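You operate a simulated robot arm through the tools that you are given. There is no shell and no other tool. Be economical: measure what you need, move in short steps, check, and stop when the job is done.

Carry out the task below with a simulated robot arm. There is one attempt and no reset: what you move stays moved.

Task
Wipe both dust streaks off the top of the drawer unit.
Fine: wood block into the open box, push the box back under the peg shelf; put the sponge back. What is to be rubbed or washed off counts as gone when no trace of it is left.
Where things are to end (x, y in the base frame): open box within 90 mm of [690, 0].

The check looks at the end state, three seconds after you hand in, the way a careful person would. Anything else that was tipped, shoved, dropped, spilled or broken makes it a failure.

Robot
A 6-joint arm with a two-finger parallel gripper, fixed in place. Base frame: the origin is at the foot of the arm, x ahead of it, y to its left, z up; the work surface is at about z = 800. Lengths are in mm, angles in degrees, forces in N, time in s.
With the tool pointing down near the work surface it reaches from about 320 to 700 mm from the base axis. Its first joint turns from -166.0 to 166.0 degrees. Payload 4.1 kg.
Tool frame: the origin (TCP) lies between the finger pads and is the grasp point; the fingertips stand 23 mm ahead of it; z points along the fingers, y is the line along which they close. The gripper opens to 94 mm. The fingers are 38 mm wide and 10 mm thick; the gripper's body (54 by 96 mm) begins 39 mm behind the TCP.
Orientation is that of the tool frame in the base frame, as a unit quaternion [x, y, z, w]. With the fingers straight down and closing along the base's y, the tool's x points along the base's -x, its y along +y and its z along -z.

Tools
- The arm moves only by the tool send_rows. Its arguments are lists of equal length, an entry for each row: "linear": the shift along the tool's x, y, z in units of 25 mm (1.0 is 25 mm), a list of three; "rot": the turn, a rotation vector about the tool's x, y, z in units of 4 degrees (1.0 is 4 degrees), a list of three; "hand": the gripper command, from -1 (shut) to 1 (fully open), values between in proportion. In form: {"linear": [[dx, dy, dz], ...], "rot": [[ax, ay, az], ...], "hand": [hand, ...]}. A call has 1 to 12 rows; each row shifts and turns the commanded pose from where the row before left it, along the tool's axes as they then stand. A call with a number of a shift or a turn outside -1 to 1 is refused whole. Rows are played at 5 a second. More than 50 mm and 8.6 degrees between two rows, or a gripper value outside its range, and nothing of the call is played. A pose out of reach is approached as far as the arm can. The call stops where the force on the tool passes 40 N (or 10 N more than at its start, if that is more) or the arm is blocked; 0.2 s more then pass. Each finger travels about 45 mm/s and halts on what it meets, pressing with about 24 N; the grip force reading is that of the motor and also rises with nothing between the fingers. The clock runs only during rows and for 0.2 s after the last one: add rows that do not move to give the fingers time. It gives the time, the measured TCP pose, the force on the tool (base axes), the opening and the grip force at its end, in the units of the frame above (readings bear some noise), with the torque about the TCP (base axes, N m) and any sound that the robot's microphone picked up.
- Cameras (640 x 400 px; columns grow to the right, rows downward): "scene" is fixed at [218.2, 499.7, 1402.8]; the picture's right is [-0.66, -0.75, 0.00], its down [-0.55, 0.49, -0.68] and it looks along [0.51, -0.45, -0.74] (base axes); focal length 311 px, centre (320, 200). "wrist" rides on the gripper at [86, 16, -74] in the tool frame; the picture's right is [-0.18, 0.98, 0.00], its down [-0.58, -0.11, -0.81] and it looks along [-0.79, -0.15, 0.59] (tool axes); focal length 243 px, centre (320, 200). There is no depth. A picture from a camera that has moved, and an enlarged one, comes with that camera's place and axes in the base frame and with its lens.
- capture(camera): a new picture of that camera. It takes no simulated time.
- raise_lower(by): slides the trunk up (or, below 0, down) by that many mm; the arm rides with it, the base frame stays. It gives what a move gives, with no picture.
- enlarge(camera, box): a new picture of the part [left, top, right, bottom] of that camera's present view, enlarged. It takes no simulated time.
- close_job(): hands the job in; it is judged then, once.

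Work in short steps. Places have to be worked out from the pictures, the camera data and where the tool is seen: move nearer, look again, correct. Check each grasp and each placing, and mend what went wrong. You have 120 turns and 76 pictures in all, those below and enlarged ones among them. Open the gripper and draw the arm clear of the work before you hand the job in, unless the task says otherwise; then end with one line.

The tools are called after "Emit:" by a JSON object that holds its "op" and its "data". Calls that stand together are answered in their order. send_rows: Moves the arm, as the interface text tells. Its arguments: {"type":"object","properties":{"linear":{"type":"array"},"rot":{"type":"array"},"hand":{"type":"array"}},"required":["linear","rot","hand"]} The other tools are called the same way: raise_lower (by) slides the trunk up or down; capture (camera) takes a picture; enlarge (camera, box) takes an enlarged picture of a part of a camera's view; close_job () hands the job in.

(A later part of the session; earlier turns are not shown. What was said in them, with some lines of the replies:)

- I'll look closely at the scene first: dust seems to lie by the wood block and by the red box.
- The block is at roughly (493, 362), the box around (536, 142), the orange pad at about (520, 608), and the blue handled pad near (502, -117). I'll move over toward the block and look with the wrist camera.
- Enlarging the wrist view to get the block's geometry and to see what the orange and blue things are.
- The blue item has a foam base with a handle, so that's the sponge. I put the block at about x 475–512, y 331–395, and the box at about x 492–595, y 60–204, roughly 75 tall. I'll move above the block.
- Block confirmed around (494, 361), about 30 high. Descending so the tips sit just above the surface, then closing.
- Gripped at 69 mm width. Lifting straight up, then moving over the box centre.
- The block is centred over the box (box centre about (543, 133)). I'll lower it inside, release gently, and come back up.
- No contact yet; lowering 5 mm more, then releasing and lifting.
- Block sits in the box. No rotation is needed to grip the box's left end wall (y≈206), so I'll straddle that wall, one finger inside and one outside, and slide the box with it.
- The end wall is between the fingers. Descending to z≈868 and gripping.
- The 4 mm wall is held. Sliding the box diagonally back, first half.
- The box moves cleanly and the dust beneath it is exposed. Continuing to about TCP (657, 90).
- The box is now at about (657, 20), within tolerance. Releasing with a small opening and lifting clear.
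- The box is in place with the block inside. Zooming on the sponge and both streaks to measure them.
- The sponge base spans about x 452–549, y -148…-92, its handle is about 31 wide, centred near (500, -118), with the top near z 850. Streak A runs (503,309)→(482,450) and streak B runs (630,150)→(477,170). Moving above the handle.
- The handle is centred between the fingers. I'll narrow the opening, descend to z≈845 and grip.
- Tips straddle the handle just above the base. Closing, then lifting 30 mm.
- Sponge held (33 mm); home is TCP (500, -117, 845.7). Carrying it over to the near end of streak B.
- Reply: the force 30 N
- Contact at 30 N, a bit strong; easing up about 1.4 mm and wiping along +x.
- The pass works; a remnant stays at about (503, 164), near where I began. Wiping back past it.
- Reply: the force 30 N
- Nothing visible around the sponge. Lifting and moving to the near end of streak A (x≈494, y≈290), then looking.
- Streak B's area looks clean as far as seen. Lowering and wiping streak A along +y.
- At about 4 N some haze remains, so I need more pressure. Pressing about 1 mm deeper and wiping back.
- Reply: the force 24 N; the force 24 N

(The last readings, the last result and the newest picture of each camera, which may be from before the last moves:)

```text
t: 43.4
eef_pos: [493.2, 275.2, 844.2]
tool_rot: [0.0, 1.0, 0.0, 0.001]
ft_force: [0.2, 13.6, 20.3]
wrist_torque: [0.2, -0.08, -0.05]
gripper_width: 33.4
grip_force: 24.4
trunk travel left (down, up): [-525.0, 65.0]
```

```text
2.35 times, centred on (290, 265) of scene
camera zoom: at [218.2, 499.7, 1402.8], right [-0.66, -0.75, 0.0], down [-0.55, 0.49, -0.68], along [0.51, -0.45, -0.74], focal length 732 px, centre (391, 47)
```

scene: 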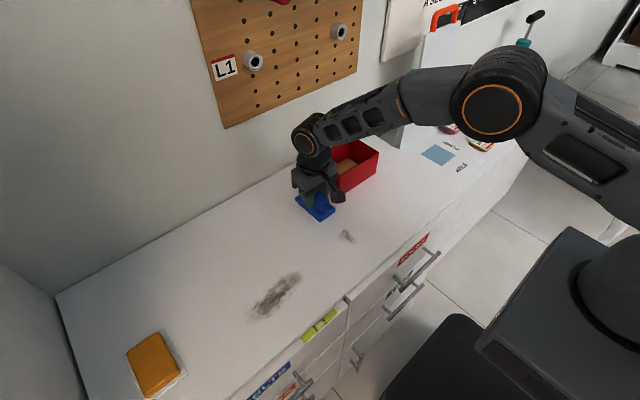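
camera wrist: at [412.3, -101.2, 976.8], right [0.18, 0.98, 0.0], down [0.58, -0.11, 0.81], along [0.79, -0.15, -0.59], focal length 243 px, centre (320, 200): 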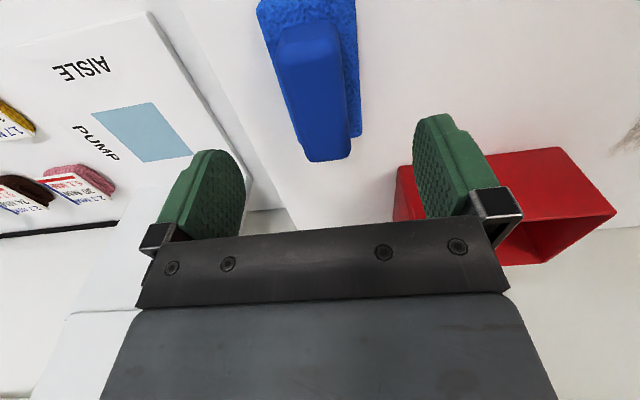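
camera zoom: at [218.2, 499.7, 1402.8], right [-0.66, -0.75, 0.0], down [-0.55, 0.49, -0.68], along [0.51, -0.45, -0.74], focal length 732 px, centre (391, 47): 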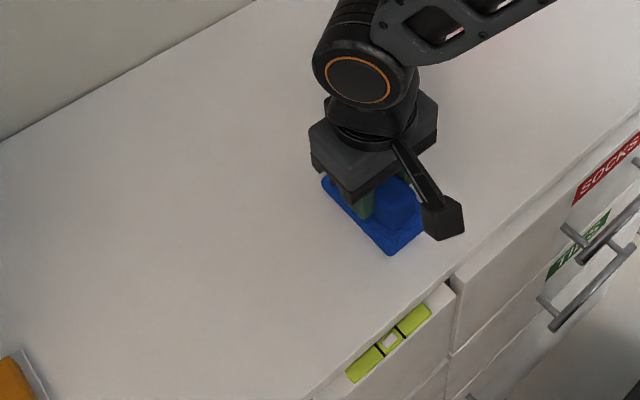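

Streak A appears gone. Lifting and shifting aside to inspect both areas carefully.

Emit:
{"op": "send_rows", "data": {"linear": [[0, 0, -0.8], [0, 0, -0.8], [0.6, -0.95, 0], [0.6, -0.95, 0], [0.6, -0.95, 0], [0, -0.95, 0], [0, -0.95, 0], [0, -0.95, 0], [0, -0.95, 0], [0, -0.95, 0]], "rot": [[0, 0, 0], [0, 0, 0], [0, 0, 0], [0, 0, 0], [0, 0, 0], [0, 0, 0], [0, 0, 0], [0, 0, 0], [0, 0, 0], [0, 0, 0]], "hand": [-1, -1, -1, -1, -1, -1, -1, -1, -1, -1]}}

Emit:
{"op": "enlarge", "data": {"camera": "scene", "box": [220, 230, 340, 330]}}

Emit:
{"op": "enlarge", "data": {"camera": "scene", "box": [290, 170, 400, 260]}}

```text
t: 45.6
eef_pos: [448.4, 84.5, 884.1]
tool_rot: [0.0, 1.0, 0.0, 0.0]
ft_force: [0.0, -0.4, -0.3]
wrist_torque: [-0.02, 0.01, -0.03]
gripper_width: 33.4
grip_force: 24.0
trunk travel left (down, up): [-525.0, 65.0]
```

```text
4.00 times, centred on (280, 280) of scene
camera zoom: at [218.2, 499.7, 1402.8], right [-0.66, -0.75, 0.0], down [-0.55, 0.49, -0.68], along [0.51, -0.45, -0.74], focal length 1244 px, centre (480, -120)
```

zoom: 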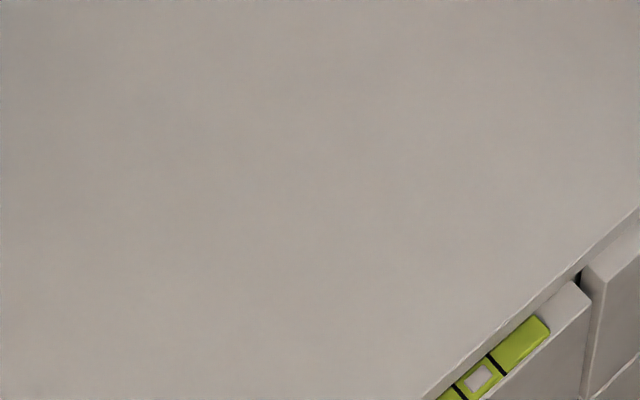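

```text
4.44 times, centred on (345, 215) of scene
camera zoom: at [218.2, 499.7, 1402.8], right [-0.66, -0.75, 0.0], down [-0.55, 0.49, -0.68], along [0.51, -0.45, -0.74], focal length 1383 px, centre (209, 133)
```

zoom: 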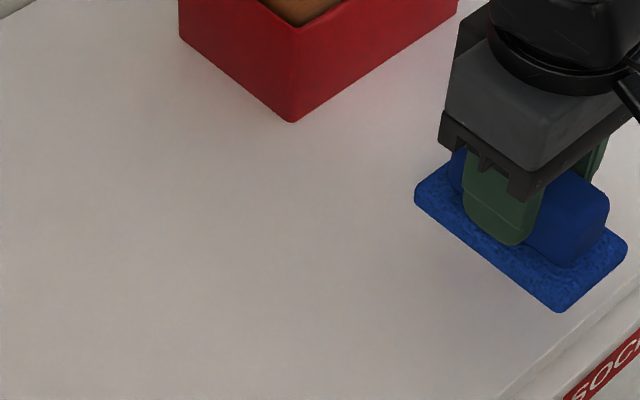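

Both areas look clean. As cheap insurance against faint residue, I'll make one more pressed pass over each. Streak B first.

Emit:
{"op": "send_rows", "data": {"linear": [[-0.3, 0.8, 0], [-0.3, 0.8, 0], [-0.3, 0.8, 0], [-0.3, 0.8, 0], [0, 0, 0.8], [0, 0, 0.75]], "rot": [[0, 0, 0], [0, 0, 0], [0, 0, 0], [0, 0, 0], [0, 0, 0], [0, 0, 0]], "hand": [-1, -1, -1, -1, -1, -1]}}

Emit:
{"op": "send_rows", "data": {"linear": [[-0.6, -0.03, 0.01], [-0.6, -0.03, 0], [-0.6, -0.03, 0], [-0.6, -0.03, 0], [-0.6, -0.03, 0], [-0.6, -0.03, 0], [-0.6, -0.03, 0], [-0.6, -0.03, 0], [-0.6, -0.03, 0], [-0.5, 0, 0]], "rot": [[0, 0, 0], [0, 0, 0], [0, 0, 0], [0, 0, 0], [0, 0, 0], [0, 0, 0], [0, 0, 0], [0, 0, 0], [0, 0, 0], [0, 0, 0]], "hand": [-1, -1, -1, -1, -1, -1, -1, -1, -1, -1]}}

```text
t: 47.0
eef_pos: [478.1, 164.3, 844.0]
tool_rot: [0.0, 1.0, 0.0, 0.0]
ft_force: [0.7, 0.1, -0.3]
wrist_torque: [0.01, -0.02, 0.0]
gripper_width: 33.2
grip_force: 23.7
trunk travel left (down, up): [-525.0, 65.0]
```

```text
t: 49.2
eef_pos: [624.3, 156.3, 844.6]
tool_rot: [0.0, 1.0, -0.001, 0.0]
ft_force: [-2.9, 0.8, 3.7]
wrist_torque: [0.01, -0.11, -0.01]
gripper_width: 33.5
grip_force: 24.2
trunk travel left (down, up): [-525.0, 65.0]
```

Contact is light (4 N); pressing about 0.8 mm deeper and wiping back.

Emit:
{"op": "send_rows", "data": {"linear": [[0, 0, 0.03], [0.6, 0.03, 0], [0.6, 0.03, 0], [0.6, 0.03, 0], [0.6, 0.03, 0], [0.6, 0.03, 0], [0.6, 0.03, 0], [0.6, 0.03, 0], [0.6, 0.03, 0], [0.6, 0.03, 0], [0.6, 0.03, 0]], "rot": [[0, 0, 0], [0, 0, 0], [0, 0, 0], [0, 0, 0], [0, 0, 0], [0, 0, 0], [0, 0, 0], [0, 0, 0], [0, 0, 0], [0, 0, 0], [0, 0, 0]], "hand": [-1, -1, -1, -1, -1, -1, -1, -1, -1, -1, -1]}}

Emit:
{"op": "send_rows", "data": {"linear": [[0, 0, -0.8], [-0.15, 0.95, 0], [-0.15, 0.95, 0], [-0.15, 0.95, 0], [-0.15, 0.95, 0], [-0.15, 0.95, 0], [0, 0, 0.75]], "rot": [[0, 0, 0], [0, 0, 0], [0, 0, 0], [0, 0, 0], [0, 0, 0], [0, 0, 0], [0, 0, 0]], "hand": [-1, -1, -1, -1, -1, -1, -1]}}

```text
t: 51.6
eef_pos: [476.1, 164.7, 843.5]
tool_rot: [0.001, 1.0, 0.0, 0.001]
ft_force: [6.8, -1.4, 13.7]
wrist_torque: [0.01, -0.43, -0.02]
gripper_width: 33.2
grip_force: 24.4
trunk travel left (down, up): [-525.0, 65.0]
```

```text
t: 53.2
eef_pos: [494.7, 284.7, 843.7]
tool_rot: [0.0, 1.0, 0.0, 0.0]
ft_force: [0.3, 0.0, -0.8]
wrist_torque: [0.0, 0.01, -0.03]
gripper_width: 33.7
grip_force: 24.7
trunk travel left (down, up): [-525.0, 65.0]
```

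Now the extra pass over streak A at about 10–15 N.

Emit:
{"op": "send_rows", "data": {"linear": [[0, 0, 0.06], [0, 0.6, 0], [0, 0.6, 0], [0, 0.6, 0], [0, 0.6, 0], [0, 0.6, 0], [0, 0.6, 0], [0, 0.6, 0], [0, 0.6, 0], [0, 0.6, 0], [0, 0.6, 0], [0, 0.6, 0]], "rot": [[0, 0, 0], [0, 0, 0], [0, 0, 0], [0, 0, 0], [0, 0, 0], [0, 0, 0], [0, 0, 0], [0, 0, 0], [0, 0, 0], [0, 0, 0], [0, 0, 0], [0, 0, 0]], "hand": [-1, -1, -1, -1, -1, -1, -1, -1, -1, -1, -1, -1]}}

Emit:
{"op": "send_rows", "data": {"linear": [[0, 0.5, 0], [0, -0.5, 0], [0, -0.6, 0], [0, -0.6, 0], [0, -0.6, 0], [0, -0.6, 0], [0, -0.6, 0], [0, -0.6, 0], [0, -0.6, 0], [0, -0.6, 0], [0, -0.6, 0], [0, -0.6, 0]], "rot": [[0, 0, 0], [0, 0, 0], [0, 0, 0], [0, 0, 0], [0, 0, 0], [0, 0, 0], [0, 0, 0], [0, 0, 0], [0, 0, 0], [0, 0, 0], [0, 0, 0], [0, 0, 0]], "hand": [-1, -1, -1, -1, -1, -1, -1, -1, -1, -1, -1, -1]}}

```text
t: 55.8
eef_pos: [494.8, 447.6, 844.0]
tool_rot: [0.0, 1.0, 0.0, 0.0]
ft_force: [-0.7, -6.3, 7.8]
wrist_torque: [-0.07, -0.09, 0.02]
gripper_width: 33.3
grip_force: 23.8
trunk travel left (down, up): [-525.0, 65.0]
```

```text
t: 58.4
eef_pos: [495.5, 298.7, 844.1]
tool_rot: [0.0, 1.0, -0.001, 0.0]
ft_force: [0.2, 7.0, 13.2]
wrist_torque: [0.14, -0.34, 0.15]
gripper_width: 33.3
grip_force: 24.2
trunk travel left (down, up): [-525.0, 65.0]
```

Lifting and carrying the sponge home.

Emit:
{"op": "send_rows", "data": {"linear": [[0, -0.3, 0], [0, 0, -0.8], [0, 0, -0.8], [0, -1, 0], [0, -1, 0], [0, -1, 0], [0, -1, 0], [0, -1, 0], [0, -1, 0], [0, -1, 0], [0, -1, 0]], "rot": [[0, 0, 0], [0, 0, 0], [0, 0, 0], [0, 0, 0], [0, 0, 0], [0, 0, 0], [0, 0, 0], [0, 0, 0], [0, 0, 0], [0, 0, 0], [0, 0, 0]], "hand": [-1, -1, -1, -1, -1, -1, -1, -1, -1, -1, -1]}}

Emit:
{"op": "send_rows", "data": {"linear": [[0, -1, 0], [0, -1, 0], [0, -1, 0], [0, -1, 0], [0, -1, 0], [0, -1, 0], [0, -1, 0], [0, -1, 0], [0, 0, 0]], "rot": [[0, 0, 0], [0, 0, 0], [0, 0, 0], [0, 0, 0], [0, 0, 0], [0, 0, 0], [0, 0, 0], [0, 0, 0], [0, 0, 0]], "hand": [-1, -1, -1, -1, -1, -1, -1, -1, -1]}}

Emit:
{"op": "capture", "data": {"camera": "scene"}}

```text
t: 60.8
eef_pos: [494.8, 92.7, 883.2]
tool_rot: [0.0, 1.0, 0.0, 0.0]
ft_force: [-0.6, 0.3, -1.2]
wrist_torque: [0.04, 0.02, 0.03]
gripper_width: 33.6
grip_force: 24.0
trunk travel left (down, up): [-525.0, 65.0]
```

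```text
t: 62.8
eef_pos: [494.1, -108.8, 883.4]
tool_rot: [0.001, 1.0, 0.001, 0.001]
ft_force: [-0.9, 0.4, 0.3]
wrist_torque: [0.04, 0.01, 0.03]
gripper_width: 33.4
grip_force: 23.4
trunk travel left (down, up): [-525.0, 65.0]
```

```text
35 pictures are left
```

scene: 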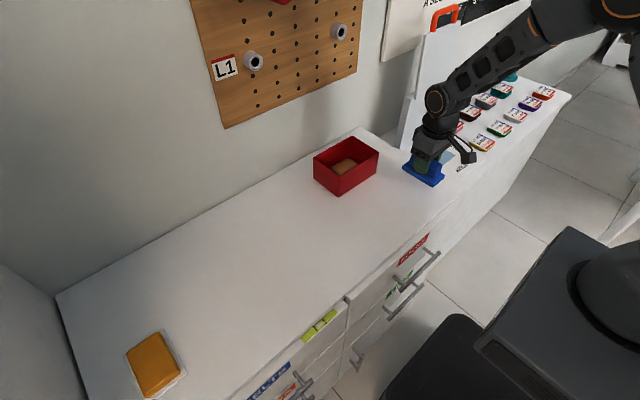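

Moving to the home position (500, -117), then lowering to touch.

Emit:
{"op": "send_rows", "data": {"linear": [[-0.22, -0.33, 0], [0, 0, 0.8], [0, 0, 0.72], [0, 0, 0]], "rot": [[0, 0, 0], [0, 0, 0], [0, 0, 0], [0, 0, 0]], "hand": [-1, -1, -1, -1]}}

Emit:
{"op": "enlarge", "data": {"camera": "scene", "box": [370, 100, 490, 210]}}

```text
t: 63.8
eef_pos: [499.7, -116.5, 845.1]
tool_rot: [0.0, 1.0, -0.001, -0.001]
ft_force: [0.2, 0.6, -0.5]
wrist_torque: [0.01, 0.01, -0.01]
gripper_width: 33.3
grip_force: 24.2
trunk travel left (down, up): [-525.0, 65.0]
```

```text
3.64 times, centred on (430, 155) of scene
camera zoom: at [218.2, 499.7, 1402.8], right [-0.66, -0.75, 0.0], down [-0.55, 0.49, -0.68], along [0.51, -0.45, -0.74], focal length 1131 px, centre (-80, 364)
```

zoom: 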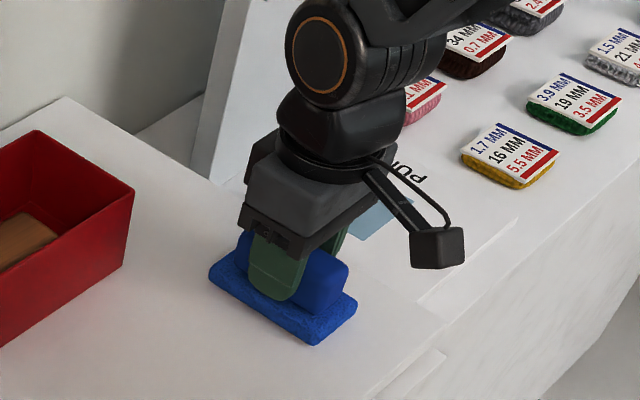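

It matches the original spot. Lowering the last millimetre, releasing, and withdrawing up and back.

Emit:
{"op": "send_rows", "data": {"linear": [[0, 0, 0.04], [0, 0, 0], [0, 0, 0], [0, 0, 0], [0, 0, -0.8], [0, 0, -0.9], [0, 0, -1], [0, 0, -1], [0, 0, -1], [0.8, 0, -1], [0.8, 0, -1], [0.8, 0, -1]], "rot": [[0, 0, 0], [0, 0, 0], [0, 0, 0], [0, 0, 0], [0, 0, 0], [0, 0, 0], [0, 0, 0], [0, 0, 0], [0, 0, 0], [0, 0, 0], [0, 0, 0], [0, 0, 0]], "hand": [-1, 0.2, 0.2, 0.2, 0.2, 0.2, 0.2, 0.5, 1, 1, 1, 1]}}

Emit:
{"op": "capture", "data": {"camera": "scene"}}

Emit:
{"op": "enlarge", "data": {"camera": "scene", "box": [220, 120, 460, 330]}}

Emit:
{"op": "capture", "data": {"camera": "wrist"}}

```text
t: 66.4
eef_pos: [439.2, -116.6, 1037.7]
tool_rot: [0.0, 1.0, -0.001, 0.0]
ft_force: [-1.0, -0.5, -0.4]
wrist_torque: [0.01, 0.01, -0.01]
gripper_width: 94.1
grip_force: 0.0
trunk travel left (down, up): [-525.0, 65.0]
```

```text
33 pictures are left
```

scene: 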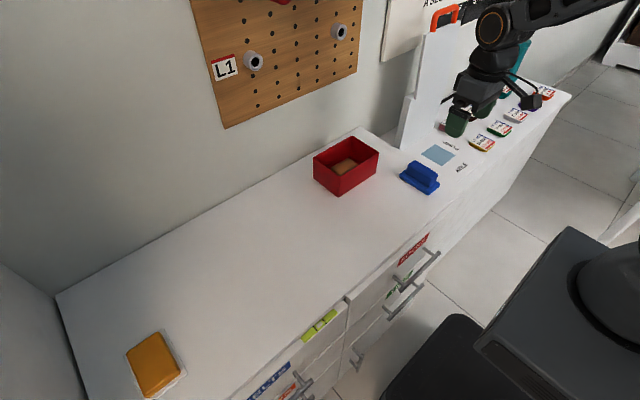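

```text
1.90 times, centred on (340, 225) of scene
camera zoom: at [218.2, 499.7, 1402.8], right [-0.66, -0.75, 0.0], down [-0.55, 0.49, -0.68], along [0.51, -0.45, -0.74], focal length 593 px, centre (282, 152)
```

zoom: 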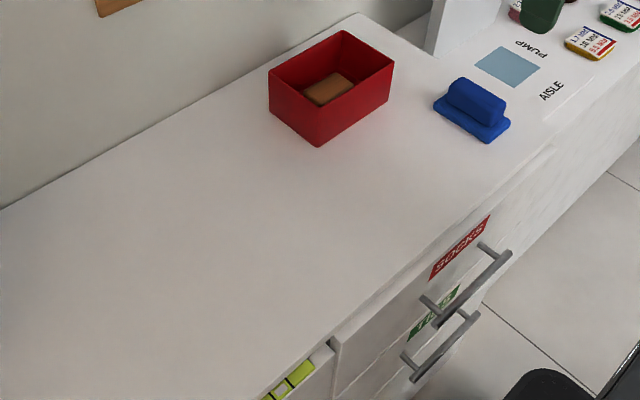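

```text
31 pictures are left
camera wrist: at [351.3, -99.4, 1113.3], right [0.18, 0.98, 0.0], down [0.58, -0.11, 0.81], along [0.79, -0.15, -0.59], focal length 243 px, centre (320, 200)
```

wrist: 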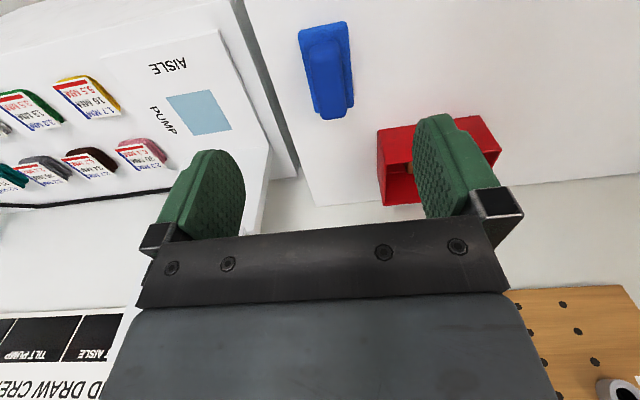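

The drawer top is clean, the block is in the box, the box is at about (657, 20), and the sponge is back in its spot with the arm clear. Handing in.

Emit:
{"op": "close_job", "data": {}}

```text
The job is handed in.
```

Both dust streaks are wiped off with no trace visible in the pictures. The block is in the box, the box is at about (657, 20), some 40 mm from the target, and the sponge is back where it was.
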